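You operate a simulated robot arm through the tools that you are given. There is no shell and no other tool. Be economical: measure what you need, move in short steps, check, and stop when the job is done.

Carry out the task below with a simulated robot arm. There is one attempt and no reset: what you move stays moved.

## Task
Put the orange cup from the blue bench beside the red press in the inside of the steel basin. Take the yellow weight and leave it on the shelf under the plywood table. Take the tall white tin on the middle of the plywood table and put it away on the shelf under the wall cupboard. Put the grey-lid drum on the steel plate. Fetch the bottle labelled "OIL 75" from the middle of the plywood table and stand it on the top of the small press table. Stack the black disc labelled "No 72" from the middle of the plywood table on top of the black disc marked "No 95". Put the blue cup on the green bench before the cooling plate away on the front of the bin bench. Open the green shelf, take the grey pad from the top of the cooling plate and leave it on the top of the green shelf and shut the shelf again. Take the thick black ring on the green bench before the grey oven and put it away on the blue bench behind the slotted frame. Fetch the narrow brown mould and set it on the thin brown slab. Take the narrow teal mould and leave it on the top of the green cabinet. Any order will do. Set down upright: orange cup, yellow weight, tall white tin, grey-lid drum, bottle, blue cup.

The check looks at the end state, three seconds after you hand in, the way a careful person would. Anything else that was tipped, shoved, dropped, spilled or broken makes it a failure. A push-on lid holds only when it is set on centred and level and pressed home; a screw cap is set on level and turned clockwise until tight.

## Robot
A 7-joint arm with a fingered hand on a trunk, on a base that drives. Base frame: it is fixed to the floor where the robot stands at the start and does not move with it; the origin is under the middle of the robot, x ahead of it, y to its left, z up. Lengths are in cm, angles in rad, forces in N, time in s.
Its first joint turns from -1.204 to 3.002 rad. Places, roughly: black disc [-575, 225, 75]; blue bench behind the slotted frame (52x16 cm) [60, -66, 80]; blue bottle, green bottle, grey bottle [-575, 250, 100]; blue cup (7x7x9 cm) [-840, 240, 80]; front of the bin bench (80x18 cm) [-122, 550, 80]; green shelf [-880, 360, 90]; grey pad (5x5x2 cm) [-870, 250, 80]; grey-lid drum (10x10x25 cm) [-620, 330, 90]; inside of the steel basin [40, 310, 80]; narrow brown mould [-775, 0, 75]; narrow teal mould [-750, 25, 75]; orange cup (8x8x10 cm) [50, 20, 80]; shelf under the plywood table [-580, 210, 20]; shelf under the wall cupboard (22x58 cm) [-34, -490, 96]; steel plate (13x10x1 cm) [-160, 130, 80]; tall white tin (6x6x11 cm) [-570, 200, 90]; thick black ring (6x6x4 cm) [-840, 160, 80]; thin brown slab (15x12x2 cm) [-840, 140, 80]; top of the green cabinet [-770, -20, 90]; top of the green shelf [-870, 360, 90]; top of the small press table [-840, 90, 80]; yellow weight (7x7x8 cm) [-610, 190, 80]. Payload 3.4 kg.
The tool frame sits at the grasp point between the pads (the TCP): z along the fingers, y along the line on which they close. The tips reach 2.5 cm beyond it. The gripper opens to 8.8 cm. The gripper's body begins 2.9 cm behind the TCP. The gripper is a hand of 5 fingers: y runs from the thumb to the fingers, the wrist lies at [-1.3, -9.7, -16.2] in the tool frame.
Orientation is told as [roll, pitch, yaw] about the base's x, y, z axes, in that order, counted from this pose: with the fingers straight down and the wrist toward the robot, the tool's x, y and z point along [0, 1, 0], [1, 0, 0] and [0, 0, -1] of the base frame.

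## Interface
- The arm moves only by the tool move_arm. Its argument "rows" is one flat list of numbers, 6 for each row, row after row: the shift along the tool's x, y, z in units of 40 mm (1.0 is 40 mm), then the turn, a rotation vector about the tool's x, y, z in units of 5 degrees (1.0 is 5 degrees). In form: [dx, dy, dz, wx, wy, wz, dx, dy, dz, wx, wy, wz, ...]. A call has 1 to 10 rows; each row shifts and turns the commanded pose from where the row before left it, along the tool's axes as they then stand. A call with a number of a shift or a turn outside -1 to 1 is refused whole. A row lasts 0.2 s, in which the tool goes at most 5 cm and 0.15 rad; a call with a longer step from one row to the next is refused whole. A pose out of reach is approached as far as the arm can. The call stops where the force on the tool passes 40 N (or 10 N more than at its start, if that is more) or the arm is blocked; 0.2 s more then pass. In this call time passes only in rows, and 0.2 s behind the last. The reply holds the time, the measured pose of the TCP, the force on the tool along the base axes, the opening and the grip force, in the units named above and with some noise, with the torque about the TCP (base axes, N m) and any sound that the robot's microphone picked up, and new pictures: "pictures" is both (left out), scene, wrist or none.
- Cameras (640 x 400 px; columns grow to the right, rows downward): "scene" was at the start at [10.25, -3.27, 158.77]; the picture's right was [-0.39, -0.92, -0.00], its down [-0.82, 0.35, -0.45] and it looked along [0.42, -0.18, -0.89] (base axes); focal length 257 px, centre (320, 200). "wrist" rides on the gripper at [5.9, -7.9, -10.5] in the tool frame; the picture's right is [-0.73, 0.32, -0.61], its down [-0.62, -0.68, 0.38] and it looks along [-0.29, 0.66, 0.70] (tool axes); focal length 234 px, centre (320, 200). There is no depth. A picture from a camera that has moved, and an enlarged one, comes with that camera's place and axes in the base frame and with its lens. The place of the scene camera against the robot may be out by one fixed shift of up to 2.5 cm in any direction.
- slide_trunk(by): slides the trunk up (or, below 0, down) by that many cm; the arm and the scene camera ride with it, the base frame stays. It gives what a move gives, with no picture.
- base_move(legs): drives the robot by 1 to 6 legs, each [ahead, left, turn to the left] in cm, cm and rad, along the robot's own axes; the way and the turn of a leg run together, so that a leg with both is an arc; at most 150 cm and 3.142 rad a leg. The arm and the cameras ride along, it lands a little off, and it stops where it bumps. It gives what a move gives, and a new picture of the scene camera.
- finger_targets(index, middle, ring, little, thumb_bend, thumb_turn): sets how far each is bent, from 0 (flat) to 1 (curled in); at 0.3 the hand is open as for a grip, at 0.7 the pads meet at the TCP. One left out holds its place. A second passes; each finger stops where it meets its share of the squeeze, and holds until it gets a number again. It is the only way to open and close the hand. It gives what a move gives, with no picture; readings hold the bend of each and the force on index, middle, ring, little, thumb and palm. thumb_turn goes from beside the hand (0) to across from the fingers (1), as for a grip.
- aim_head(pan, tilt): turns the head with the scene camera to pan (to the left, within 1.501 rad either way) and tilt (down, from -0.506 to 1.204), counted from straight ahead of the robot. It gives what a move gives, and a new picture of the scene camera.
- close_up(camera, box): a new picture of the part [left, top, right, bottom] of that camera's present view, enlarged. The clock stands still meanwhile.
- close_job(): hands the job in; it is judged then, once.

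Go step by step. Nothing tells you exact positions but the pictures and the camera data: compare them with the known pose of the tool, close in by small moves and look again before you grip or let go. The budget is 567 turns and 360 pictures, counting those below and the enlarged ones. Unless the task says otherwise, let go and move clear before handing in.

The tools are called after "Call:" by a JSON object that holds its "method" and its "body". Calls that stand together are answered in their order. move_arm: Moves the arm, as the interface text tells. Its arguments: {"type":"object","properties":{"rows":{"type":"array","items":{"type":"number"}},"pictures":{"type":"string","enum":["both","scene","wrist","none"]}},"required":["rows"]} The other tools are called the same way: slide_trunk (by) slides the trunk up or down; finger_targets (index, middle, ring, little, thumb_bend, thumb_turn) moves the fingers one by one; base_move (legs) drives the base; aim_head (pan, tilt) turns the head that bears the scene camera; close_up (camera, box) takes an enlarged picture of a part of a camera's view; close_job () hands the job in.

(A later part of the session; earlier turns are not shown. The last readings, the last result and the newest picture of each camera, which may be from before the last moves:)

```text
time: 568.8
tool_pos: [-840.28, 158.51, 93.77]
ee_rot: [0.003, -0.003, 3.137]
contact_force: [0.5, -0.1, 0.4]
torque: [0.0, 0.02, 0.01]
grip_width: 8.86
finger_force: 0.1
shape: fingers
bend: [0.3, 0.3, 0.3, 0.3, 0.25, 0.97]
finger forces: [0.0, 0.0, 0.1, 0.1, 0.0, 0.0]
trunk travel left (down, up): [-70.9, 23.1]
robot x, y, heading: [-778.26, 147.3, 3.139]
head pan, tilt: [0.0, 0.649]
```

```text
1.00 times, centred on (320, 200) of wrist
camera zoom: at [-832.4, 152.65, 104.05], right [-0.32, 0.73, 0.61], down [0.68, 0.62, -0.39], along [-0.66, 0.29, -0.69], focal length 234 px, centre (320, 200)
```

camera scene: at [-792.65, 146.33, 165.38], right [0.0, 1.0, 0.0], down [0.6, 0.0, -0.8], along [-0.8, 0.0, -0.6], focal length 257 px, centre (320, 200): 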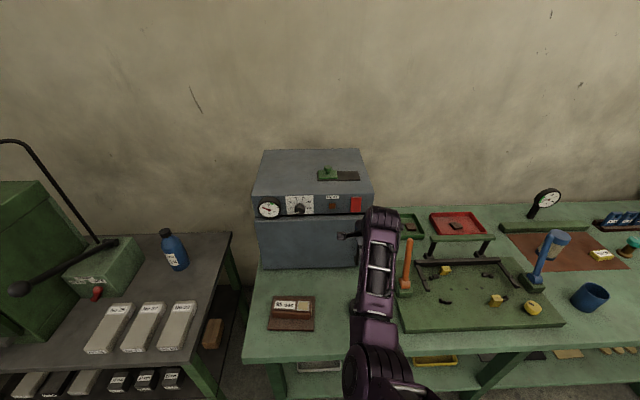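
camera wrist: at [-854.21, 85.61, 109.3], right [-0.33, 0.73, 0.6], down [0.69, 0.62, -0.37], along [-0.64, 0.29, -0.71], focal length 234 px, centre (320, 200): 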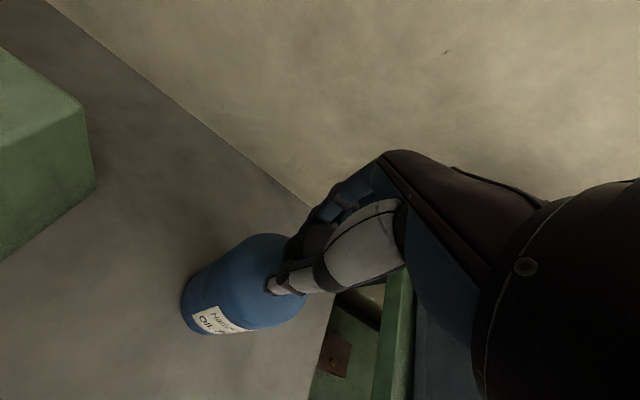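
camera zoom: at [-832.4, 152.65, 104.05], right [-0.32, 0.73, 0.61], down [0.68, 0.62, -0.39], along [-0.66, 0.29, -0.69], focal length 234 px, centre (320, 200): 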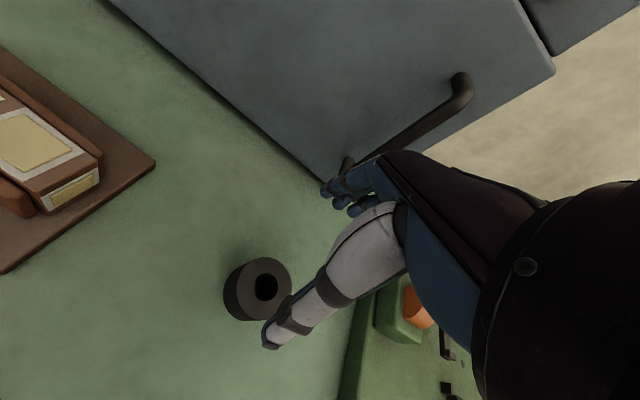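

Call:
{"method": "move_arm", "body": {"rows": [-0.12, -0.2, 0, 0, 0, 0], "pictures": "none"}}

Call:
{"method": "slide_trunk", "body": {"by": -9.3}}

Call:
{"method": "finger_targets", "body": {"index": 0.5, "middle": 0.5, "ring": 0.5, "little": 0.4, "thumb_bend": 0.5}}

Call:
{"method": "close_up", "body": {"camera": "wrist", "box": [160, 100, 480, 340]}}

```text
time: 569.2
tool_pos: [-839.39, 158.67, 93.89]
ee_rot: [0.001, -0.005, 3.139]
contact_force: [0.4, -0.3, 0.1]
torque: [0.0, -0.02, -0.03]
grip_width: 8.85
finger_force: 0.1
shape: fingers
bend: [0.3, 0.3, 0.3, 0.3, 0.25, 0.97]
finger forces: [0.0, 0.0, 0.0, 0.0, 0.1, 0.0]
trunk travel left (down, up): [-70.9, 23.1]
robot x, y, heading: [-778.38, 146.65, 3.13]
head pan, tilt: [0.0, 0.649]
```

```text
time: 570.5
tool_pos: [-839.35, 158.67, 84.55]
ee_rot: [0.001, -0.004, 3.138]
contact_force: [-0.5, 0.3, 0.0]
torque: [0.01, 0.03, 0.02]
grip_width: 8.84
finger_force: 0.0
shape: fingers
bend: [0.3, 0.3, 0.3, 0.3, 0.25, 0.97]
finger forces: [0.0, 0.0, 0.0, 0.0, 0.0, 0.0]
trunk travel left (down, up): [-61.6, 32.4]
robot x, y, heading: [-778.92, 146.97, 3.138]
head pan, tilt: [0.0, 0.649]
```

```text
time: 571.5
tool_pos: [-839.44, 158.79, 84.48]
ee_rot: [0.003, -0.003, 3.138]
contact_force: [-0.1, 0.4, -0.3]
torque: [0.04, 0.03, 0.0]
grip_width: 4.44
finger_force: 1.1
shape: fingers
bend: [0.5, 0.49, 0.5, 0.4, 0.48, 0.97]
finger forces: [0.1, 0.8, 0.1, 0.0, 1.2, 0.0]
trunk travel left (down, up): [-61.6, 32.4]
robot x, y, heading: [-778.73, 147.26, 3.137]
head pan, tilt: [0.0, 0.649]
```

```text
1.67 times, centred on (320, 220) of wrist
camera zoom: at [-831.58, 153.05, 94.78], right [-0.32, 0.73, 0.61], down [0.68, 0.62, -0.39], along [-0.66, 0.29, -0.69], focal length 390 px, centre (320, 167)
```

zoom: 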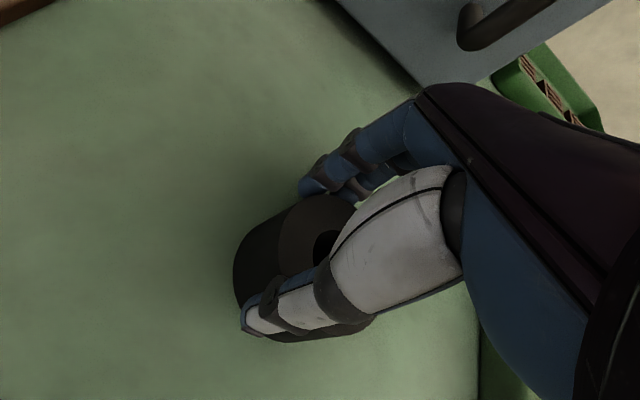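

Call:
{"method": "finger_targets", "body": {"index": 0.42, "middle": 0.42, "ring": 0.42, "thumb_bend": 0.4}}

Call:
{"method": "move_arm", "body": {"rows": [-0.12, 0, 0.05, 0, 0, 0], "pictures": "none"}}

Call:
{"method": "finger_targets", "body": {"index": 0.58, "middle": 0.58, "ring": 0.55, "thumb_bend": 0.58}}

Call:
{"method": "slide_trunk", "body": {"by": 2}}

Call:
{"method": "close_up", "body": {"camera": "wrist", "box": [160, 100, 480, 340]}}

```text
time: 572.5
tool_pos: [-839.4, 158.7, 84.52]
ee_rot: [0.002, -0.004, 3.137]
contact_force: [0.0, 0.0, 0.7]
torque: [0.01, 0.0, -0.01]
grip_width: 6.1
finger_force: 0.1
shape: fingers
bend: [0.42, 0.42, 0.42, 0.4, 0.4, 0.97]
finger forces: [0.0, 0.1, 0.1, 0.1, 0.1, 0.0]
trunk travel left (down, up): [-61.6, 32.4]
robot x, y, heading: [-778.41, 147.03, 3.138]
head pan, tilt: [0.0, 0.649]
```

```text
time: 572.9
tool_pos: [-839.46, 159.27, 84.29]
ee_rot: [0.002, -0.002, 3.139]
contact_force: [-0.5, 0.1, 0.0]
torque: [0.0, -0.01, 0.0]
grip_width: 6.11
finger_force: 0.1
shape: fingers
bend: [0.42, 0.42, 0.42, 0.4, 0.4, 0.97]
finger forces: [0.0, 0.0, 0.1, 0.0, 0.0, 0.1]
trunk travel left (down, up): [-61.6, 32.4]
robot x, y, heading: [-778.28, 147.51, 3.143]
head pan, tilt: [0.0, 0.649]
```

```text
time: 573.9
tool_pos: [-839.52, 159.2, 84.27]
ee_rot: [0.002, -0.003, 3.138]
contact_force: [-0.8, 0.5, 0.8]
torque: [0.0, 0.05, -0.01]
grip_width: 4.32
finger_force: 7.3
shape: fingers
bend: [0.52, 0.51, 0.54, 0.4, 0.48, 0.96]
finger forces: [2.6, 4.2, 0.8, 0.0, 7.3, 0.0]
trunk travel left (down, up): [-61.6, 32.4]
robot x, y, heading: [-778.47, 147.11, 3.138]
head pan, tilt: [0.0, 0.649]
```

```text
time: 574.5
tool_pos: [-839.48, 159.26, 86.24]
ee_rot: [0.003, -0.002, 3.138]
contact_force: [0.3, -0.9, -0.9]
torque: [0.0, 0.0, -0.01]
grip_width: 4.3
finger_force: 7.3
shape: fingers
bend: [0.52, 0.52, 0.54, 0.4, 0.48, 0.96]
finger forces: [2.5, 4.1, 0.7, 0.0, 7.3, 0.0]
trunk travel left (down, up): [-63.6, 30.4]
robot x, y, heading: [-778.35, 147.13, 3.141]
head pan, tilt: [0.0, 0.649]
```

```text
1.67 times, centred on (320, 220) of wrist
camera zoom: at [-831.67, 153.53, 96.53], right [-0.32, 0.73, 0.61], down [0.68, 0.62, -0.39], along [-0.66, 0.29, -0.69], focal length 390 px, centre (320, 167)
```

zoom: 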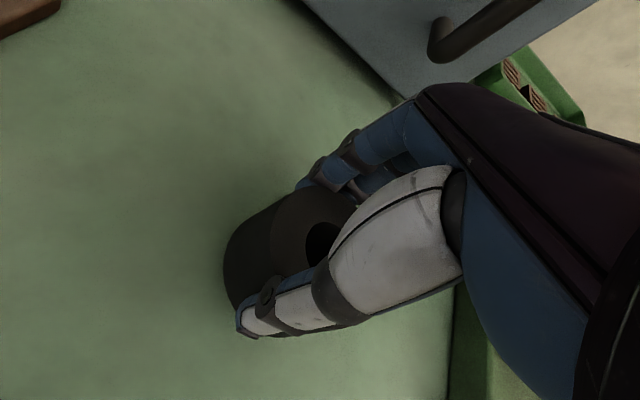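

The ring is gripped evenly. I raise it and drive back through the south passage, then turn east.

Call:
{"method": "finger_targets", "body": {"index": 0.61, "middle": 0.61, "ring": 0.58, "thumb_bend": 0.61}}

Call:
{"method": "slide_trunk", "body": {"by": 22}}

Call:
{"method": "aim_head", "body": {"pan": 0.0, "tilt": 0.4}}

Call:
{"method": "base_move", "body": {"legs": [[-96, 0, 0], [0, 85, 0], [-120, 0, 0], [-110, 0, 0], [0, 60, 0], [0, 0, 3.13]]}}

```text
time: 575.5
tool_pos: [-839.51, 159.4, 86.3]
ee_rot: [0.002, -0.003, 3.138]
contact_force: [-0.4, -0.1, -1.3]
torque: [-0.02, 0.0, 0.04]
grip_width: 4.21
finger_force: 10.9
shape: fingers
bend: [0.54, 0.54, 0.56, 0.4, 0.48, 0.96]
finger forces: [4.1, 5.4, 0.9, 0.0, 10.5, 0.1]
trunk travel left (down, up): [-63.6, 30.4]
robot x, y, heading: [-777.95, 146.95, 3.136]
head pan, tilt: [0.0, 0.649]
```

```text
time: 577.9
tool_pos: [-839.58, 159.27, 108.26]
ee_rot: [0.002, -0.004, 3.138]
contact_force: [-0.2, -0.6, -0.5]
torque: [0.0, -0.03, 0.04]
grip_width: 4.19
finger_force: 10.7
shape: fingers
bend: [0.54, 0.54, 0.56, 0.4, 0.48, 0.96]
finger forces: [4.2, 5.4, 0.8, 0.1, 10.5, 0.0]
trunk travel left (down, up): [-85.6, 8.4]
robot x, y, heading: [-778.42, 147.06, 3.138]
head pan, tilt: [0.0, 0.649]
```

```text
time: 578.6
tool_pos: [-839.61, 159.18, 108.27]
ee_rot: [0.002, -0.004, 3.139]
contact_force: [0.1, 0.3, -0.9]
torque: [-0.05, -0.02, -0.01]
grip_width: 4.21
finger_force: 10.4
shape: fingers
bend: [0.54, 0.54, 0.56, 0.4, 0.48, 0.96]
finger forces: [4.2, 5.5, 0.9, 0.1, 10.5, 0.0]
trunk travel left (down, up): [-85.6, 8.4]
robot x, y, heading: [-778.42, 146.64, 3.138]
head pan, tilt: [0.0, 0.4]
camera scene: at [-793.26, 146.38, 163.32], right [0.0, 1.0, 0.0], down [0.39, 0.0, -0.92], along [-0.92, 0.0, -0.39], focal length 257 px, centre (320, 200)
```

scene: 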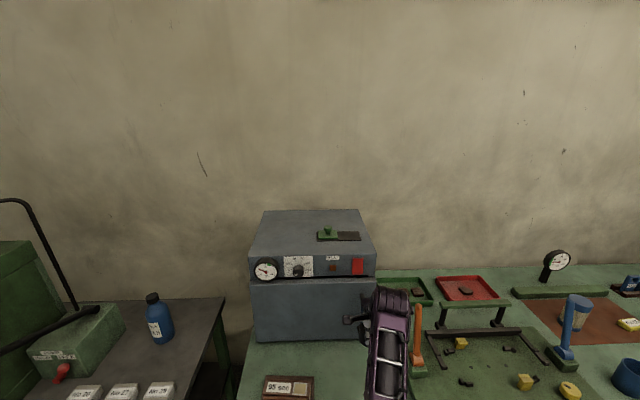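

```text
time: 605.1
tool_pos: [-494.59, -65.37, 108.02]
ee_rot: [-0.013, 0.003, -1.939]
contact_force: [-2.5, 3.1, 0.3]
torque: [-0.14, -0.03, -0.06]
grip_width: 4.16
finger_force: 11.8
shape: fingers
bend: [0.54, 0.54, 0.56, 0.4, 0.49, 0.95]
finger forces: [8.3, 5.2, 1.0, 0.0, 10.3, 0.0]
trunk travel left (down, up): [-85.6, 8.4]
robot x, y, heading: [-461.81, -11.91, -1.91]
head pan, tilt: [0.0, 0.4]
stopped in leg 6: the force on the tool passed its limit (the readings are from after the stop); the commanded pose is now the measured one
camera scene: at [-467.08, -26.56, 163.33], right [-0.94, 0.34, 0.0], down [0.13, 0.37, -0.92], along [-0.31, -0.87, -0.39], focal length 257 px, centre (320, 200)
```

scene: 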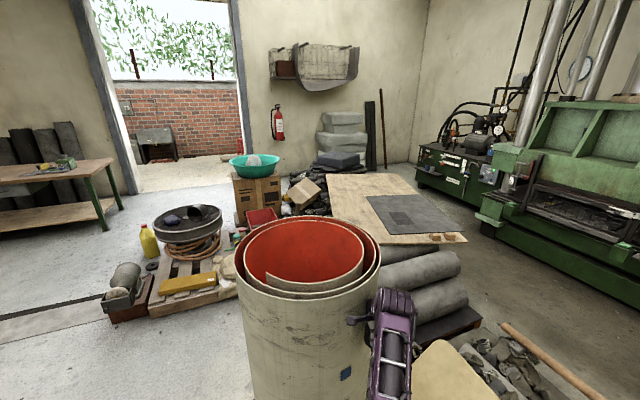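

The hand brushed the tall cylinder during the turn and stopped. I reverse the turn, back away from it, then complete the turn with more room.

Call:
{"method": "base_move", "body": {"legs": [[0, 0, -0.3], [-50, 0, 0], [0, 0, 1.1]]}}

```text
time: 611.8
tool_pos: [-414.47, -31.76, 108.16]
ee_rot: [-0.015, 0.004, -1.105]
contact_force: [0.4, 0.0, -1.4]
torque: [-0.03, 0.03, -0.02]
grip_width: 4.14
finger_force: 9.1
shape: fingers
bend: [0.54, 0.54, 0.56, 0.4, 0.49, 0.96]
finger forces: [4.1, 4.9, 0.8, 0.0, 9.5, 0.1]
trunk travel left (down, up): [-85.6, 8.4]
robot x, y, heading: [-431.81, 27.93, -1.078]
head pan, tilt: [0.0, 0.4]
camera scene: at [-425.5, 14.75, 163.33], right [-0.88, -0.47, 0.0], down [-0.18, 0.34, -0.92], along [0.43, -0.81, -0.39], focal length 257 px, centre (320, 200)
```

scene: 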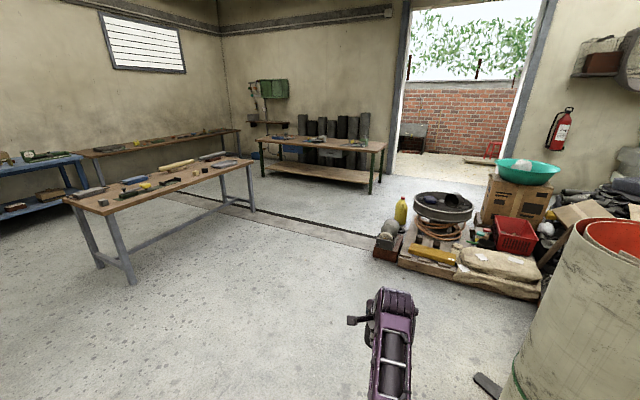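

I correct the hand's slight yaw, step clear to the south, finish the turn to face east, and drive toward the blue bench.

Call:
{"method": "move_arm", "body": {"rows": [0, 0, 0, 0, 0.17, -0.31], "pictures": "none"}}

Call:
{"method": "base_move", "body": {"legs": [[40, 0, 0], [0, 0, 1.078], [150, 0, 0], [150, 0, 0], [45, 0, 0]]}}

```text
time: 612.2
tool_pos: [-414.45, -31.94, 108.17]
ee_rot: [0.001, 0.003, -1.082]
contact_force: [-0.2, 0.7, -1.1]
torque: [0.01, -0.03, -0.02]
grip_width: 4.15
finger_force: 9.8
shape: fingers
bend: [0.54, 0.54, 0.56, 0.4, 0.49, 0.96]
finger forces: [4.1, 4.9, 0.8, 0.0, 9.4, 0.0]
trunk travel left (down, up): [-85.6, 8.4]
robot x, y, heading: [-431.57, 28.01, -1.073]
head pan, tilt: [0.0, 0.4]
```

```text
time: 633.9
tool_pos: [-5.54, -11.82, 108.14]
ee_rot: [0.002, 0.002, 0.026]
contact_force: [0.3, 0.5, -0.6]
torque: [0.0, -0.01, 0.02]
grip_width: 4.15
finger_force: 9.4
shape: fingers
bend: [0.54, 0.55, 0.56, 0.4, 0.49, 0.96]
finger forces: [3.8, 4.9, 0.8, 0.0, 9.0, 0.1]
trunk travel left (down, up): [-85.6, 8.4]
robot x, y, heading: [-66.97, -0.25, 0.023]
head pan, tilt: [0.0, 0.4]
camera scene: at [-53.31, -0.74, 163.33], right [0.03, -1.0, 0.0], down [-0.39, -0.01, -0.92], along [0.92, 0.02, -0.39], focal length 257 px, centre (320, 200)
```

scene: 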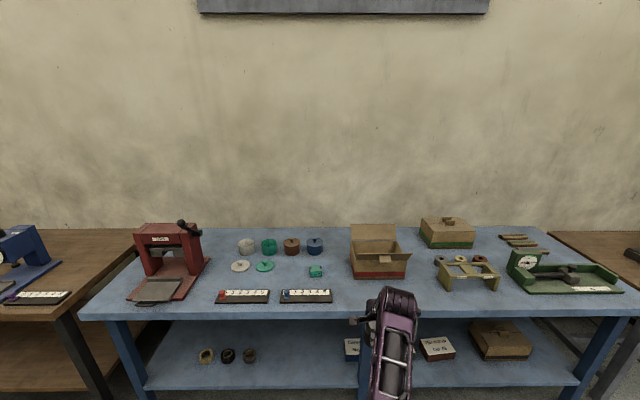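

I can see the frame with three small rings behind it. There's a free spot at about (60, -50), between the open box and the first ring. I approach and look.

Call:
{"method": "base_move", "body": {"legs": [[0, -36, -0.024], [57, 0, 0]]}}

Call:
{"method": "slide_trunk", "body": {"by": -9}}

Call:
{"method": "close_up", "body": {"camera": "wrist", "box": [0, 0, 640, 400]}}

```text
time: 639.1
tool_pos: [52.23, -49.28, 108.14]
ee_rot: [0.001, 0.003, 0.005]
contact_force: [0.0, 0.0, -0.7]
torque: [-0.01, 0.0, 0.02]
grip_width: 4.13
finger_force: 9.4
shape: fingers
bend: [0.54, 0.55, 0.56, 0.4, 0.49, 0.96]
finger forces: [3.9, 4.8, 0.7, 0.1, 9.0, 0.0]
trunk travel left (down, up): [-85.6, 8.4]
robot x, y, heading: [-8.94, -36.48, 0.007]
head pan, tilt: [0.0, 0.4]
camera scene: at [4.79, -37.19, 163.33], right [0.01, -1.0, 0.0], down [-0.39, 0.0, -0.92], along [0.92, 0.01, -0.39], focal length 257 px, centre (320, 200)
```

scene: 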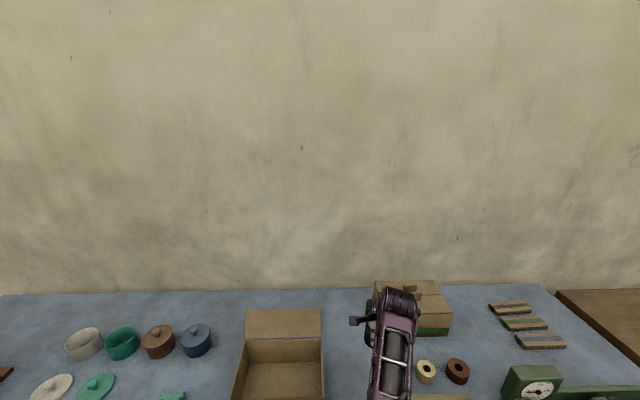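

```text
time: 640.4
tool_pos: [52.12, -49.28, 99.24]
ee_rot: [0.003, 0.003, 0.007]
contact_force: [-0.2, 0.5, -0.2]
torque: [-0.02, 0.0, 0.02]
grip_width: 4.13
finger_force: 9.0
shape: fingers
bend: [0.54, 0.55, 0.56, 0.4, 0.49, 0.96]
finger forces: [3.9, 4.9, 0.7, 0.0, 9.0, 0.2]
trunk travel left (down, up): [-76.6, 17.4]
robot x, y, heading: [-8.97, -36.54, 0.007]
head pan, tilt: [0.0, 0.4]
```

```text
1.00 times, centred on (320, 200) of wrist
camera zoom: at [44.28, -43.31, 109.48], right [0.33, -0.73, 0.61], down [-0.68, -0.63, -0.38], along [0.66, -0.29, -0.7], focal length 234 px, centre (320, 200)
```

zoom: 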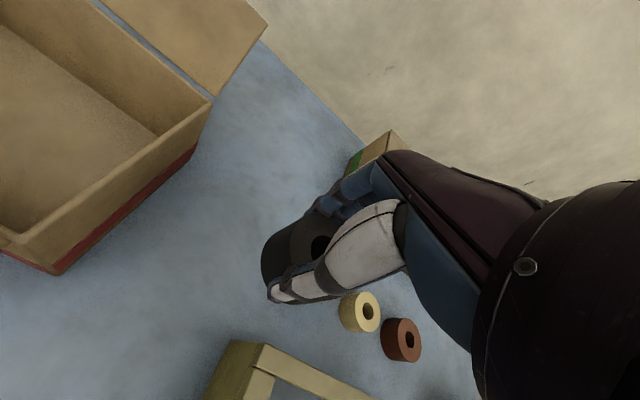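

Clear space is visible ahead of the ring. I move 8 cm further and lower.

Call:
{"method": "base_move", "body": {"legs": [[8.4, 0.6, -0.006]]}}

Call:
{"method": "slide_trunk", "body": {"by": -13.5}}

Call:
{"method": "close_up", "body": {"camera": "wrist", "box": [0, 0, 640, 400]}}

```text
time: 641.4
tool_pos: [60.37, -49.05, 99.01]
ee_rot: [0.0, 0.002, 0.001]
contact_force: [0.5, -0.4, -0.8]
torque: [0.0, -0.01, 0.02]
grip_width: 4.12
finger_force: 9.3
shape: fingers
bend: [0.54, 0.55, 0.56, 0.4, 0.49, 0.96]
finger forces: [3.9, 4.9, 0.7, 0.0, 9.0, 0.0]
trunk travel left (down, up): [-76.6, 17.4]
robot x, y, heading: [-0.93, -36.12, -0.0]
head pan, tilt: [0.0, 0.4]
camera scene: at [13.11, -36.64, 154.32], right [0.0, -1.0, 0.0], down [-0.39, 0.0, -0.92], along [0.92, 0.0, -0.39], focal length 257 px, centre (320, 200)
```

scene: 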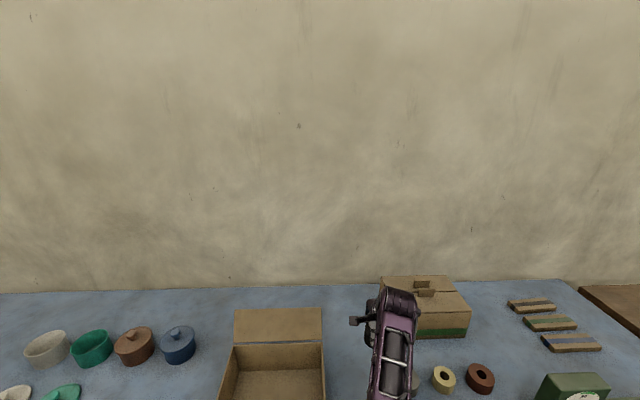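

```text
time: 643.1
tool_pos: [60.43, -49.05, 85.58]
ee_rot: [0.001, 0.004, 0.0]
contact_force: [-0.4, 0.2, -0.5]
torque: [0.01, -0.02, 0.05]
grip_width: 4.12
finger_force: 9.3
shape: fingers
bend: [0.54, 0.55, 0.56, 0.4, 0.49, 0.96]
finger forces: [3.9, 4.8, 0.7, 0.0, 9.0, 0.0]
trunk travel left (down, up): [-63.1, 30.9]
robot x, y, heading: [-0.59, -35.97, 0.003]
head pan, tilt: [0.0, 0.4]
```

```text
1.00 times, centred on (320, 200) of wrist
camera zoom: at [52.46, -43.0, 95.98], right [0.32, -0.73, 0.61], down [-0.68, -0.62, -0.38], along [0.65, -0.29, -0.7], focal length 234 px, centre (320, 200)
```

zoom: 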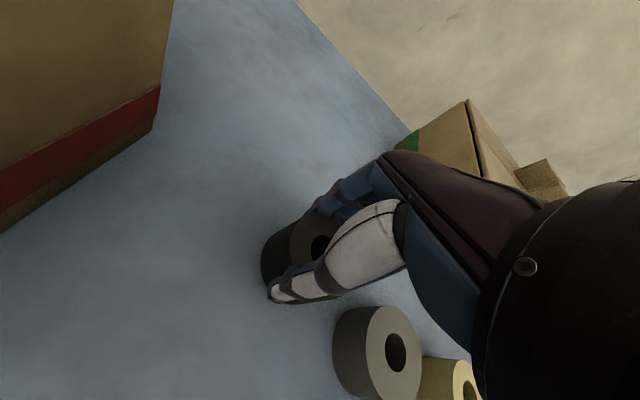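

Call:
{"method": "slide_trunk", "body": {"by": -1.5}}

Call:
{"method": "slide_trunk", "body": {"by": -0.7}}

```text
time: 643.7
tool_pos: [60.33, -49.05, 84.17]
ee_rot: [0.001, 0.0, 0.002]
contact_force: [-1.7, 0.6, 5.8]
torque: [-0.04, -0.09, 0.04]
grip_width: 4.15
finger_force: 10.9
shape: fingers
bend: [0.55, 0.54, 0.56, 0.4, 0.49, 0.96]
finger forces: [4.0, 5.5, 1.0, 0.0, 11.2, 0.1]
trunk travel left (down, up): [-61.6, 32.4]
robot x, y, heading: [-0.75, -36.2, -0.004]
head pan, tilt: [0.0, 0.4]
```

```text
time: 644.2
tool_pos: [60.26, -49.01, 84.09]
ee_rot: [-0.002, -0.01, -0.001]
contact_force: [3.4, 0.0, 28.8]
torque: [-0.06, -0.03, 0.05]
grip_width: 4.1
finger_force: 14.8
shape: fingers
bend: [0.54, 0.54, 0.56, 0.4, 0.5, 0.96]
finger forces: [5.0, 7.0, 1.7, 0.1, 14.7, 0.0]
trunk travel left (down, up): [-60.9, 33.1]
robot x, y, heading: [-0.39, -36.13, 0.0]
head pan, tilt: [0.0, 0.4]
```

The ring is down. I ease up, release, and rise.

Call:
{"method": "slide_trunk", "body": {"by": 0.7}}

Call:
{"method": "finger_targets", "body": {"index": 0.4, "middle": 0.4, "ring": 0.4, "little": 0.4, "thumb_bend": 0.3}}

Call:
{"method": "slide_trunk", "body": {"by": 24}}

Call:
{"method": "close_up", "body": {"camera": "wrist", "box": [0, 0, 640, 400]}}

```text
time: 644.8
tool_pos: [60.18, -49.01, 83.99]
ee_rot: [0.002, 0.005, 0.0]
contact_force: [2.8, 1.1, 10.8]
torque: [-0.05, -0.24, -0.01]
grip_width: 4.12
finger_force: 11.9
shape: fingers
bend: [0.54, 0.53, 0.55, 0.4, 0.51, 0.96]
finger forces: [5.0, 6.7, 1.2, 0.1, 10.6, 0.0]
trunk travel left (down, up): [-61.6, 32.4]
robot x, y, heading: [-0.79, -36.07, -0.002]
head pan, tilt: [0.0, 0.4]
```

```text
time: 645.8
tool_pos: [60.35, -48.99, 84.05]
ee_rot: [0.002, 0.004, -0.002]
contact_force: [0.7, 0.3, 0.3]
torque: [-0.01, 0.02, 0.0]
grip_width: 7.38
finger_force: 0.1
shape: fingers
bend: [0.4, 0.4, 0.4, 0.4, 0.3, 0.97]
finger forces: [0.0, 0.0, 0.0, 0.1, 0.1, 0.0]
trunk travel left (down, up): [-61.6, 32.4]
robot x, y, heading: [-0.52, -35.99, -0.003]
head pan, tilt: [0.0, 0.4]
```

```text
time: 648.3
tool_pos: [60.3, -48.97, 108.19]
ee_rot: [0.001, 0.003, -0.001]
contact_force: [-1.0, -0.3, -0.2]
torque: [0.03, -0.03, 0.02]
grip_width: 7.38
finger_force: 0.1
shape: fingers
bend: [0.4, 0.4, 0.4, 0.4, 0.3, 0.97]
finger forces: [0.1, 0.0, 0.1, 0.0, 0.0, 0.0]
trunk travel left (down, up): [-85.6, 8.4]
robot x, y, heading: [-0.53, -36.02, 0.005]
head pan, tilt: [0.0, 0.4]
```

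```text
1.00 times, centred on (320, 200) of wrist
camera zoom: at [52.47, -43.01, 118.48], right [0.32, -0.73, 0.61], down [-0.68, -0.62, -0.38], along [0.65, -0.29, -0.7], focal length 234 px, centre (320, 200)
```

zoom: 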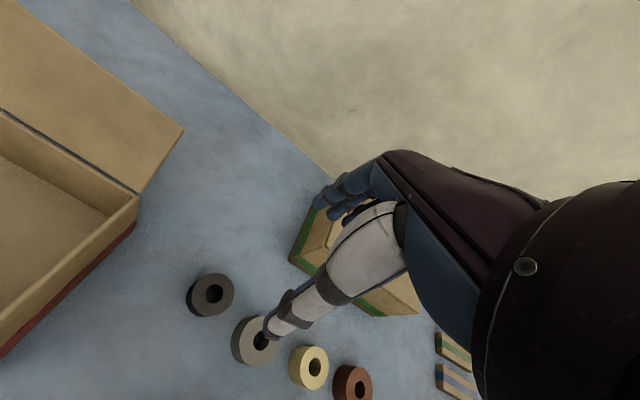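

The black ring is in line behind the frame. Next is the tall white tin: I turn around and drive back to the plywood table's east side.

Call:
{"method": "base_move", "body": {"legs": [[-66, 0, 0], [0, 38, 0], [0, 0, 3.14], [150, 0, 0], [150, 0, 0], [100, 0, 0]]}}

Call:
{"method": "base_move", "body": {"legs": [[0, -90, 0], [0, -88, 0]]}}

```text
time: 680.1
tool_pos: [-524.91, 6.08, 108.15]
ee_rot: [0.002, 0.003, -3.14]
contact_force: [-0.1, 0.0, 0.0]
torque: [0.01, 0.0, -0.04]
grip_width: 7.4
finger_force: 0.1
shape: fingers
bend: [0.4, 0.4, 0.4, 0.4, 0.3, 0.97]
finger forces: [0.0, 0.1, 0.0, 0.1, 0.1, 0.0]
trunk travel left (down, up): [-85.6, 8.4]
robot x, y, heading: [-464.16, -6.86, -3.141]
head pan, tilt: [0.0, 0.4]
camera scene: at [-478.68, -7.74, 163.33], right [-0.01, 1.0, 0.0], down [0.39, 0.0, -0.92], along [-0.92, 0.0, -0.39], focal length 257 px, centre (320, 200)
```

scene: 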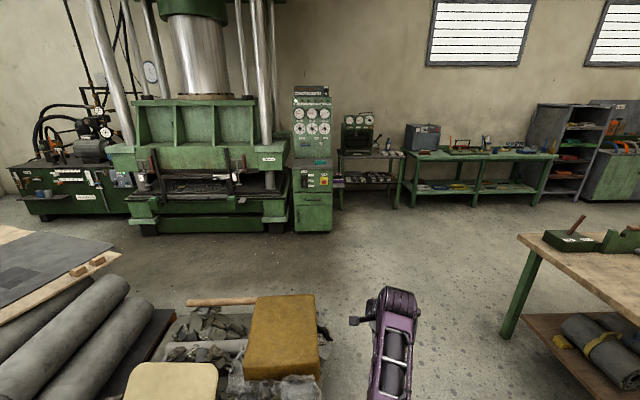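

```text
time: 689.1
tool_pos: [-526.64, 183.28, 108.1]
ee_rot: [0.001, 0.003, -3.133]
contact_force: [0.3, 0.1, 0.6]
torque: [0.01, 0.01, 0.0]
grip_width: 7.38
finger_force: 0.1
shape: fingers
bend: [0.4, 0.4, 0.4, 0.4, 0.3, 0.97]
finger forces: [0.0, 0.0, 0.0, 0.1, 0.0, 0.1]
trunk travel left (down, up): [-85.6, 8.4]
robot x, y, heading: [-465.82, 171.12, -3.127]
head pan, tilt: [0.0, 0.4]
camera scene: at [-480.43, 169.91, 163.33], right [-0.01, 1.0, 0.0], down [0.39, 0.0, -0.92], along [-0.92, -0.01, -0.39], focal length 257 px, centre (320, 200)
```

scene: 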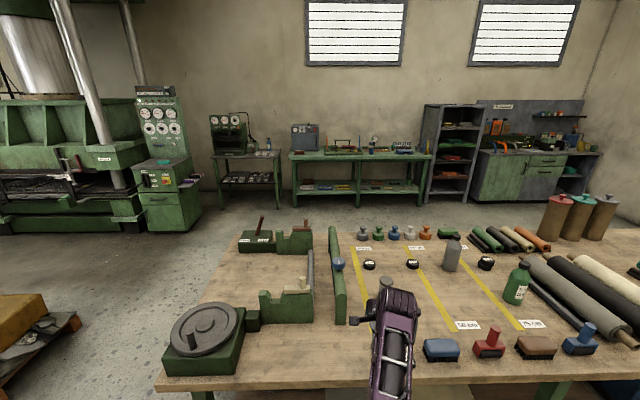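

Call:
{"method": "finger_targets", "body": {"index": 0.27, "middle": 0.27, "ring": 0.27, "little": 0.27, "thumb_bend": 0.22}}

Call:
{"method": "base_move", "body": {"legs": [[38.5, -10, -0.01]]}}

Call:
{"method": "slide_trunk", "body": {"by": -8}}

Call:
{"method": "close_up", "body": {"camera": "wrist", "box": [0, 0, 640, 400]}}

```text
time: 690.1
tool_pos: [-526.74, 183.38, 108.02]
ee_rot: [0.001, 0.004, -3.13]
contact_force: [-0.1, 0.3, 0.4]
torque: [0.01, 0.0, -0.01]
grip_width: 9.37
finger_force: 0.1
shape: fingers
bend: [0.27, 0.27, 0.27, 0.27, 0.22, 0.97]
finger forces: [0.1, 0.0, 0.1, 0.0, 0.0, 0.1]
trunk travel left (down, up): [-85.6, 8.4]
robot x, y, heading: [-465.41, 170.78, -3.133]
head pan, tilt: [0.0, 0.4]
```

```text
time: 692.5
tool_pos: [-564.05, 192.95, 108.19]
ee_rot: [0.002, 0.002, -3.135]
contact_force: [0.2, -0.2, -0.6]
torque: [0.02, -0.02, 0.02]
grip_width: 9.37
finger_force: 0.1
shape: fingers
bend: [0.27, 0.27, 0.27, 0.27, 0.22, 0.97]
finger forces: [0.0, 0.0, 0.0, 0.1, 0.0, 0.0]
trunk travel left (down, up): [-85.6, 8.4]
robot x, y, heading: [-503.28, 180.26, -3.137]
head pan, tilt: [0.0, 0.4]
camera scene: at [-517.72, 179.46, 163.34], right [-0.01, 1.0, 0.0], down [0.39, 0.0, -0.92], along [-0.92, -0.01, -0.39], focal length 257 px, centre (320, 200)
```

scene: 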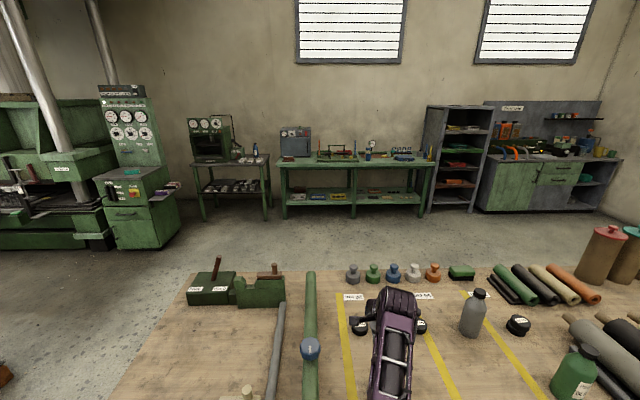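

```text
time: 693.7
tool_pos: [-564.14, 193.06, 100.15]
ee_rot: [0.003, 0.002, -3.135]
contact_force: [0.8, -0.6, -0.6]
torque: [-0.01, 0.04, -0.01]
grip_width: 9.4
finger_force: 0.1
shape: fingers
bend: [0.27, 0.27, 0.27, 0.27, 0.22, 0.97]
finger forces: [0.0, 0.1, 0.0, 0.1, 0.0, 0.0]
trunk travel left (down, up): [-77.6, 16.4]
robot x, y, heading: [-503.12, 180.36, -3.133]
head pan, tilt: [0.0, 0.4]
```

```text
1.00 times, centred on (320, 200) of wrist
camera zoom: at [-556.2, 187.36, 110.48], right [-0.33, 0.72, 0.61], down [0.68, 0.63, -0.38], along [-0.66, 0.28, -0.7], focal length 234 px, centre (320, 200)
```

zoom: 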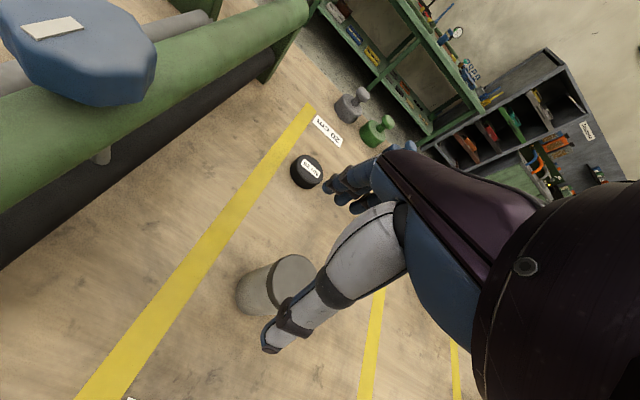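

The tin's lid is at about (-565, 197). To keep the elbow high over the table, I raise the trunk and lower with the arm instead.

Call:
{"method": "slide_trunk", "body": {"by": 7.4}}

Call:
{"method": "move_arm", "body": {"rows": [-0.34, 0.12, 0.8, 0, 0, 0, -0.34, 0.12, 0.8, 0, 0, 0, 0, 0, 0.8, 0, 0, 0, 0, 0, 0.8, 0, 0, 0], "pictures": "none"}}

Call:
{"method": "close_up", "body": {"camera": "wrist", "box": [100, 100, 420, 340]}}

```text
time: 694.8
tool_pos: [-564.11, 193.12, 107.49]
ee_rot: [0.002, 0.002, -3.134]
contact_force: [0.1, 0.3, 0.8]
torque: [0.04, -0.04, 0.01]
grip_width: 9.34
finger_force: 0.1
shape: fingers
bend: [0.27, 0.27, 0.27, 0.27, 0.22, 0.97]
finger forces: [0.1, 0.1, 0.0, 0.1, 0.0, 0.1]
trunk travel left (down, up): [-85.0, 9.0]
robot x, y, heading: [-502.95, 180.55, -3.133]
head pan, tilt: [0.0, 0.4]
```

```text
time: 695.8
tool_pos: [-565.11, 195.45, 94.63]
ee_rot: [0.003, 0.004, -3.135]
contact_force: [-0.2, 0.1, 0.0]
torque: [0.03, -0.01, 0.02]
grip_width: 9.37
finger_force: 0.1
shape: fingers
bend: [0.27, 0.27, 0.27, 0.27, 0.22, 0.97]
finger forces: [0.0, 0.0, 0.0, 0.0, 0.1, 0.1]
trunk travel left (down, up): [-85.0, 9.0]
robot x, y, heading: [-503.17, 179.97, -3.133]
head pan, tilt: [0.0, 0.4]
```

```text
1.67 times, centred on (260, 220) of wrist
camera zoom: at [-557.18, 189.81, 104.95], right [-0.33, 0.73, 0.6], down [0.68, 0.63, -0.38], along [-0.66, 0.28, -0.7], focal length 390 px, centre (420, 167)
```

zoom: 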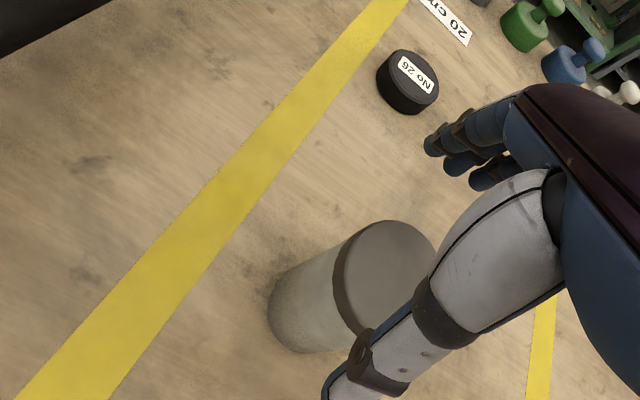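

The tin has a lid band, so I'll grip low enough that the fingertips bear on the body. I lower to TCP ≈86.7.

Call:
{"method": "move_arm", "body": {"rows": [-0.12, 0, 0.7, 0, 0, 0, 0, 0, 0.7, 0, 0, 0, 0, 0, 0.55, 0, 0, 0], "pictures": "none"}}

Call:
{"method": "finger_targets", "body": {"index": 0.46, "middle": 0.46, "ring": 0.46, "little": 0.4, "thumb_bend": 0.46}}

Call:
{"method": "close_up", "body": {"camera": "wrist", "box": [100, 100, 420, 340]}}

```text
time: 696.6
tool_pos: [-565.03, 196.08, 86.98]
ee_rot: [0.002, 0.002, -3.134]
contact_force: [0.5, 0.1, 1.1]
torque: [0.01, 0.01, -0.03]
grip_width: 9.39
finger_force: 0.0
shape: fingers
bend: [0.27, 0.27, 0.27, 0.27, 0.22, 0.97]
finger forces: [0.1, 0.0, 0.0, 0.0, 0.0, 0.1]
trunk travel left (down, up): [-85.0, 9.0]
robot x, y, heading: [-503.02, 180.08, -3.14]
head pan, tilt: [0.0, 0.4]
```

```text
time: 697.6
tool_pos: [-564.96, 196.13, 87.04]
ee_rot: [0.002, 0.003, -3.135]
contact_force: [-0.8, 0.6, 1.2]
torque: [0.01, 0.07, 0.04]
grip_width: 5.43
finger_force: 4.3
shape: fingers
bend: [0.45, 0.45, 0.46, 0.4, 0.45, 0.97]
finger forces: [3.1, 0.8, 0.5, 0.0, 4.0, 0.0]
trunk travel left (down, up): [-85.0, 9.0]
robot x, y, heading: [-502.93, 180.42, -3.127]
head pan, tilt: [0.0, 0.4]
```

```text
1.67 times, centred on (260, 220) of wrist
camera zoom: at [-557.1, 190.44, 97.37], right [-0.33, 0.72, 0.61], down [0.68, 0.63, -0.38], along [-0.66, 0.28, -0.7], focal length 390 px, centre (420, 167)
```

zoom: 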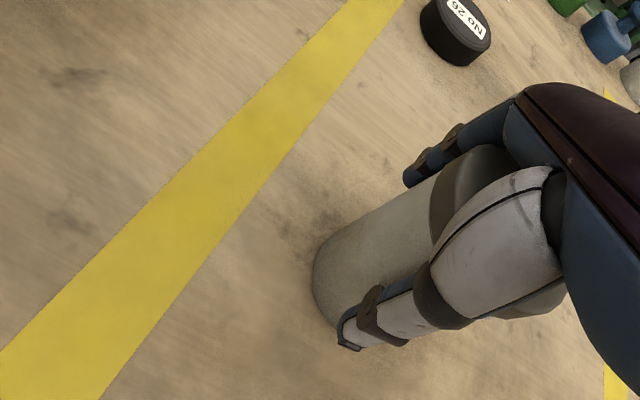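

Contact is spread over three fingers and the thumb. I squeeze moderately and lift a bit.

Call:
{"method": "finger_targets", "body": {"index": 0.55, "middle": 0.57, "ring": 0.57, "little": 0.5, "thumb_bend": 0.58}}

Call:
{"method": "slide_trunk", "body": {"by": 2}}

Call:
{"method": "close_up", "body": {"camera": "wrist", "box": [100, 100, 420, 340]}}

```text
time: 698.6
tool_pos: [-564.99, 196.11, 87.06]
ee_rot: [0.001, 0.002, -3.135]
contact_force: [-2.5, 0.1, 2.5]
torque: [0.06, 0.32, 0.07]
grip_width: 4.17
finger_force: 14.6
shape: fingers
bend: [0.51, 0.49, 0.5, 0.5, 0.54, 0.96]
finger forces: [5.4, 5.6, 4.7, 0.1, 13.7, 0.0]
trunk travel left (down, up): [-85.0, 9.0]
robot x, y, heading: [-503.05, 180.05, -3.131]
head pan, tilt: [0.0, 0.4]
```

```text
time: 699.3
tool_pos: [-564.98, 196.0, 88.97]
ee_rot: [0.0, 0.005, -3.136]
contact_force: [0.0, -0.4, -2.9]
torque: [-0.09, -0.01, 0.02]
grip_width: 4.12
finger_force: 11.6
shape: fingers
bend: [0.52, 0.5, 0.52, 0.5, 0.54, 0.96]
finger forces: [4.0, 4.2, 3.6, 0.0, 11.4, 0.0]
trunk travel left (down, up): [-87.0, 7.0]
robot x, y, heading: [-502.87, 180.66, -3.132]
head pan, tilt: [0.0, 0.4]
```

```text
1.67 times, centred on (260, 220) of wrist
camera zoom: at [-557.11, 190.45, 99.31], right [-0.33, 0.72, 0.6], down [0.68, 0.63, -0.38], along [-0.66, 0.28, -0.7], focal length 390 px, centre (420, 167)
```

zoom: 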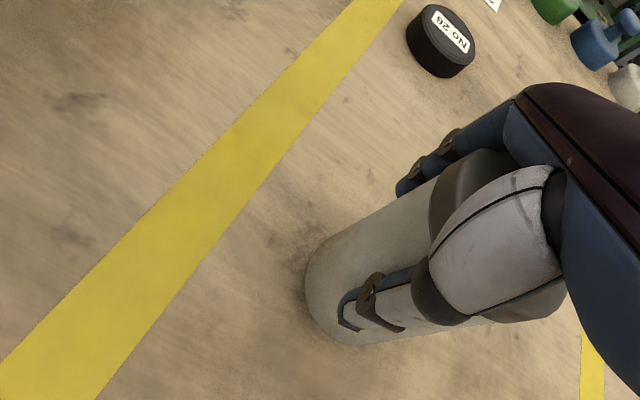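

The tin is lifted with its lid on. I raise it and drive to the corridor by the benches.

Call:
{"method": "slide_trunk", "body": {"by": 7}}

Call:
{"method": "move_arm", "body": {"rows": [0, 0, -0.6, 0, 0, 0, 0, 0, -0.6, 0, 0, 0, 0, 0, -0.6, 0, 0, 0, 0, 0, -0.6, 0, 0, 0, 0, 0, -0.6, 0, 0, 0], "pictures": "none"}}

Call:
{"method": "base_move", "body": {"legs": [[-40, 0, -0.005], [0, 94, 0], [0, 94, 0], [-150, 0, 0], [-150, 0, 0], [-105, 0, 0]]}}

```text
time: 700.4
tool_pos: [-565.01, 196.15, 96.03]
ee_rot: [0.003, 0.003, -3.134]
contact_force: [-0.7, 1.0, -2.7]
torque: [-0.07, 0.03, -0.01]
grip_width: 4.13
finger_force: 11.6
shape: fingers
bend: [0.52, 0.5, 0.52, 0.5, 0.54, 0.96]
finger forces: [3.9, 4.2, 3.6, 0.1, 11.5, 0.0]
trunk travel left (down, up): [-94.0, 0.0]
robot x, y, heading: [-503.02, 180.44, -3.136]
head pan, tilt: [0.0, 0.4]
```

```text
time: 701.5
tool_pos: [-564.98, 195.96, 108.06]
ee_rot: [0.001, 0.001, -3.136]
contact_force: [0.5, 0.6, -2.9]
torque: [-0.04, 0.02, 0.0]
grip_width: 4.1
finger_force: 11.5
shape: fingers
bend: [0.52, 0.51, 0.52, 0.5, 0.53, 0.96]
finger forces: [3.7, 4.1, 3.5, 0.0, 11.0, 0.1]
trunk travel left (down, up): [-94.0, 0.0]
robot x, y, heading: [-502.93, 180.2, -3.139]
head pan, tilt: [0.0, 0.4]
```

```text
time: 732.3
tool_pos: [-119.03, 8.78, 107.91]
ee_rot: [0.0, 0.0, 3.137]
contact_force: [0.5, -0.3, -3.3]
torque: [-0.03, 0.02, -0.01]
grip_width: 4.07
finger_force: 10.6
shape: fingers
bend: [0.52, 0.51, 0.52, 0.5, 0.53, 0.96]
finger forces: [3.5, 3.9, 3.6, 0.1, 10.4, 0.1]
trunk travel left (down, up): [-94.0, 0.0]
robot x, y, heading: [-57.37, -8.24, 3.139]
head pan, tilt: [0.0, 0.4]
camera scene: at [-72.04, -8.47, 171.72], right [0.0, 1.0, 0.0], down [0.39, 0.0, -0.92], along [-0.92, 0.0, -0.39], focal length 257 px, centre (320, 200)
```

scene: 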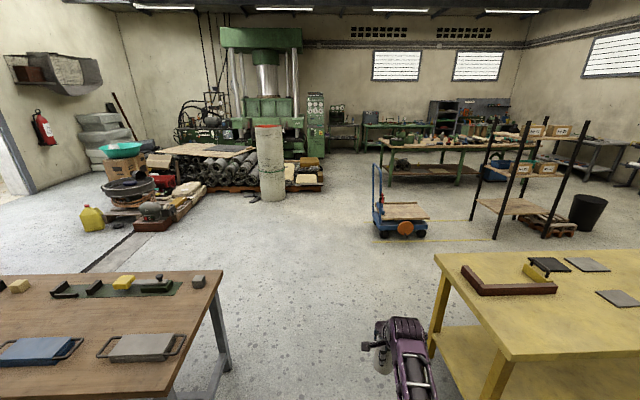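

I turn to face south and drive down the corridor toward the wall shelf.

Call:
{"method": "base_move", "body": {"legs": [[0, 0, 1.57], [150, 0, 0], [150, 0, 0], [75, 0, 0]]}}

```text
time: 754.3
tool_pos: [-68.27, -446.42, 107.96]
ee_rot: [0.002, 0.002, -1.576]
contact_force: [-0.7, 0.1, -3.3]
torque: [0.01, -0.03, -0.01]
grip_width: 4.03
finger_force: 9.2
shape: fingers
bend: [0.53, 0.51, 0.52, 0.5, 0.53, 0.96]
finger forces: [3.0, 3.6, 3.2, 0.0, 9.0, 0.1]
trunk travel left (down, up): [-94.0, 0.0]
robot x, y, heading: [-52.24, -384.8, -1.574]
head pan, tilt: [0.0, 0.4]
camera scene: at [-52.47, -399.56, 171.73], right [-1.0, 0.0, 0.0], down [0.0, 0.39, -0.92], along [0.0, -0.92, -0.39], focal length 257 px, centre (320, 200)
```

scene: 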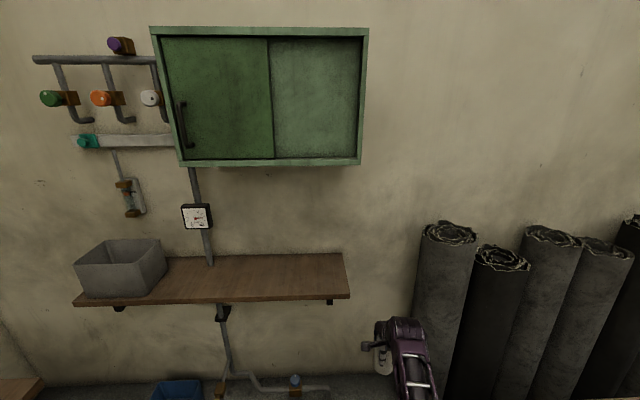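

The wooden shelf under the green cupboard is free right of the grey basin. I raise a little and move over to about (-38, -489).

Call:
{"method": "move_arm", "body": {"rows": [0, 0, -0.6, 0, 0, 0, 0, 0, -0.6, 0, 0, 0], "pictures": "none"}}

Call:
{"method": "base_move", "body": {"legs": [[0, 32, 0.004], [35, 0, 0]]}}

Call:
{"method": "close_up", "body": {"camera": "wrist", "box": [0, 0, 640, 400]}}

```text
time: 754.9
tool_pos: [-68.4, -446.48, 112.81]
ee_rot: [0.002, 0.004, -1.575]
contact_force: [0.8, 0.2, -2.9]
torque: [-0.02, -0.05, 0.0]
grip_width: 4.02
finger_force: 9.6
shape: fingers
bend: [0.53, 0.51, 0.52, 0.5, 0.53, 0.96]
finger forces: [3.0, 3.8, 3.2, 0.0, 9.1, 0.1]
trunk travel left (down, up): [-94.0, 0.0]
robot x, y, heading: [-51.87, -384.4, -1.577]
head pan, tilt: [0.0, 0.4]
```

```text
time: 758.9
tool_pos: [-35.98, -481.96, 112.8]
ee_rot: [0.001, 0.002, -1.573]
contact_force: [-0.3, -1.3, -3.8]
torque: [0.01, -0.03, -0.01]
grip_width: 4.03
finger_force: 9.4
shape: fingers
bend: [0.53, 0.51, 0.52, 0.5, 0.53, 0.96]
finger forces: [2.9, 3.6, 3.3, 0.0, 9.0, 0.0]
trunk travel left (down, up): [-94.0, 0.0]
robot x, y, heading: [-19.33, -420.36, -1.572]
head pan, tilt: [0.0, 0.4]
camera scene: at [-20.09, -435.09, 171.74], right [-1.0, 0.0, 0.0], down [0.0, 0.39, -0.92], along [0.0, -0.92, -0.39], focal length 257 px, centre (320, 200)
```

scene: 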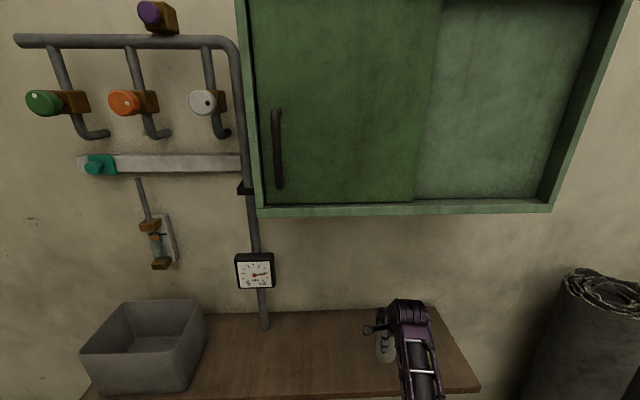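

```text
1.00 times, centred on (320, 200) of wrist
camera zoom: at [-30.1, -474.02, 123.17], right [-0.73, -0.32, 0.6], down [-0.62, 0.68, -0.38], along [-0.29, -0.65, -0.7], focal length 234 px, centre (320, 200)
```

zoom: 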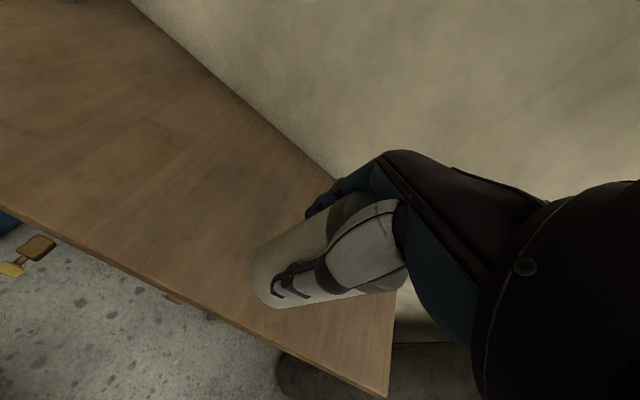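

Call:
{"method": "base_move", "body": {"legs": [[8, 0, 0]]}}

Call:
{"method": "slide_trunk", "body": {"by": -6}}

Call:
{"method": "slide_trunk", "body": {"by": -1}}

```text
time: 760.0
tool_pos: [-36.08, -489.84, 112.82]
ee_rot: [0.001, 0.002, -1.576]
contact_force: [-0.4, 0.4, -3.3]
torque: [0.0, 0.0, 0.0]
grip_width: 4.02
finger_force: 9.3
shape: fingers
bend: [0.53, 0.51, 0.52, 0.5, 0.53, 0.96]
finger forces: [2.9, 3.6, 3.2, 0.0, 8.8, 0.0]
trunk travel left (down, up): [-94.0, 0.0]
robot x, y, heading: [-19.57, -428.27, -1.574]
head pan, tilt: [0.0, 0.4]
camera scene: at [-20.14, -442.79, 171.76], right [-1.0, 0.0, 0.0], down [0.0, 0.39, -0.92], along [0.0, -0.92, -0.39], focal length 257 px, centre (320, 200)
```

scene: 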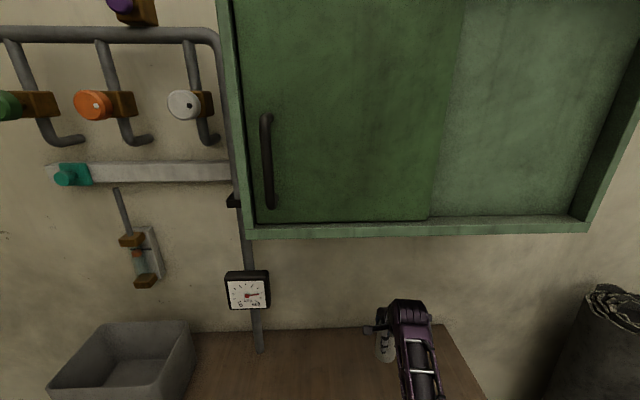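

```text
time: 761.0
tool_pos: [-36.06, -490.07, 106.8]
ee_rot: [0.003, 0.004, -1.576]
contact_force: [-1.0, -0.8, -2.8]
torque: [0.0, -0.01, -0.03]
grip_width: 4.04
finger_force: 8.8
shape: fingers
bend: [0.53, 0.51, 0.52, 0.5, 0.53, 0.96]
finger forces: [3.0, 3.6, 3.1, 0.0, 8.9, 0.1]
trunk travel left (down, up): [-88.0, 6.0]
robot x, y, heading: [-19.68, -428.11, -1.575]
head pan, tilt: [0.0, 0.4]
```

```text
time: 761.6
tool_pos: [-36.14, -489.98, 105.8]
ee_rot: [0.002, 0.002, -1.577]
contact_force: [-0.2, 0.5, -3.6]
torque: [-0.01, 0.0, 0.01]
grip_width: 4.02
finger_force: 9.2
shape: fingers
bend: [0.53, 0.51, 0.52, 0.5, 0.53, 0.96]
finger forces: [2.9, 3.7, 3.3, 0.1, 8.9, 0.1]
trunk travel left (down, up): [-87.0, 7.0]
robot x, y, heading: [-19.64, -427.75, -1.571]
head pan, tilt: [0.0, 0.4]
```

Call:
{"method": "slide_trunk", "body": {"by": -0.8}}

Call:
{"method": "slide_trunk", "body": {"by": -0.6}}

```text
time: 762.1
tool_pos: [-36.1, -490.01, 104.89]
ee_rot: [0.003, 0.006, -1.576]
contact_force: [0.6, -0.3, -2.8]
torque: [-0.01, -0.04, -0.03]
grip_width: 4.01
finger_force: 9.3
shape: fingers
bend: [0.53, 0.51, 0.52, 0.5, 0.53, 0.96]
finger forces: [2.9, 3.5, 3.3, 0.1, 9.0, 0.0]
trunk travel left (down, up): [-86.2, 7.8]
robot x, y, heading: [-19.65, -427.65, -1.575]
head pan, tilt: [0.0, 0.4]
```

```text
time: 762.7
tool_pos: [-36.17, -490.06, 104.25]
ee_rot: [0.002, 0.006, -1.578]
contact_force: [-0.2, 0.3, -3.3]
torque: [-0.03, -0.02, -0.03]
grip_width: 4.02
finger_force: 9.2
shape: fingers
bend: [0.53, 0.51, 0.52, 0.5, 0.53, 0.96]
finger forces: [2.9, 3.6, 3.3, 0.1, 8.8, 0.1]
trunk travel left (down, up): [-85.6, 8.4]
robot x, y, heading: [-19.43, -427.82, -1.578]
head pan, tilt: [0.0, 0.4]
```

Call:
{"method": "slide_trunk", "body": {"by": -0.8}}

Call:
{"method": "slide_trunk", "body": {"by": -0.7}}

```text
time: 763.3
tool_pos: [-36.05, -490.16, 103.44]
ee_rot: [0.002, 0.005, -1.576]
contact_force: [0.1, 0.7, -3.0]
torque: [0.0, -0.02, 0.0]
grip_width: 4.03
finger_force: 9.0
shape: fingers
bend: [0.53, 0.51, 0.52, 0.5, 0.53, 0.96]
finger forces: [2.9, 3.7, 3.2, 0.0, 8.8, 0.1]
trunk travel left (down, up): [-84.8, 9.2]
robot x, y, heading: [-19.5, -428.17, -1.574]
head pan, tilt: [0.0, 0.4]
```

```text
time: 763.8
tool_pos: [-36.11, -490.03, 102.84]
ee_rot: [0.001, 0.005, -1.577]
contact_force: [-0.1, 0.6, -3.3]
torque: [0.0, -0.02, -0.01]
grip_width: 4.0
finger_force: 8.8
shape: fingers
bend: [0.53, 0.51, 0.52, 0.5, 0.53, 0.96]
finger forces: [2.8, 3.6, 3.3, 0.0, 8.8, 0.1]
trunk travel left (down, up): [-84.1, 9.9]
robot x, y, heading: [-19.71, -428.2, -1.578]
head pan, tilt: [0.0, 0.4]
```

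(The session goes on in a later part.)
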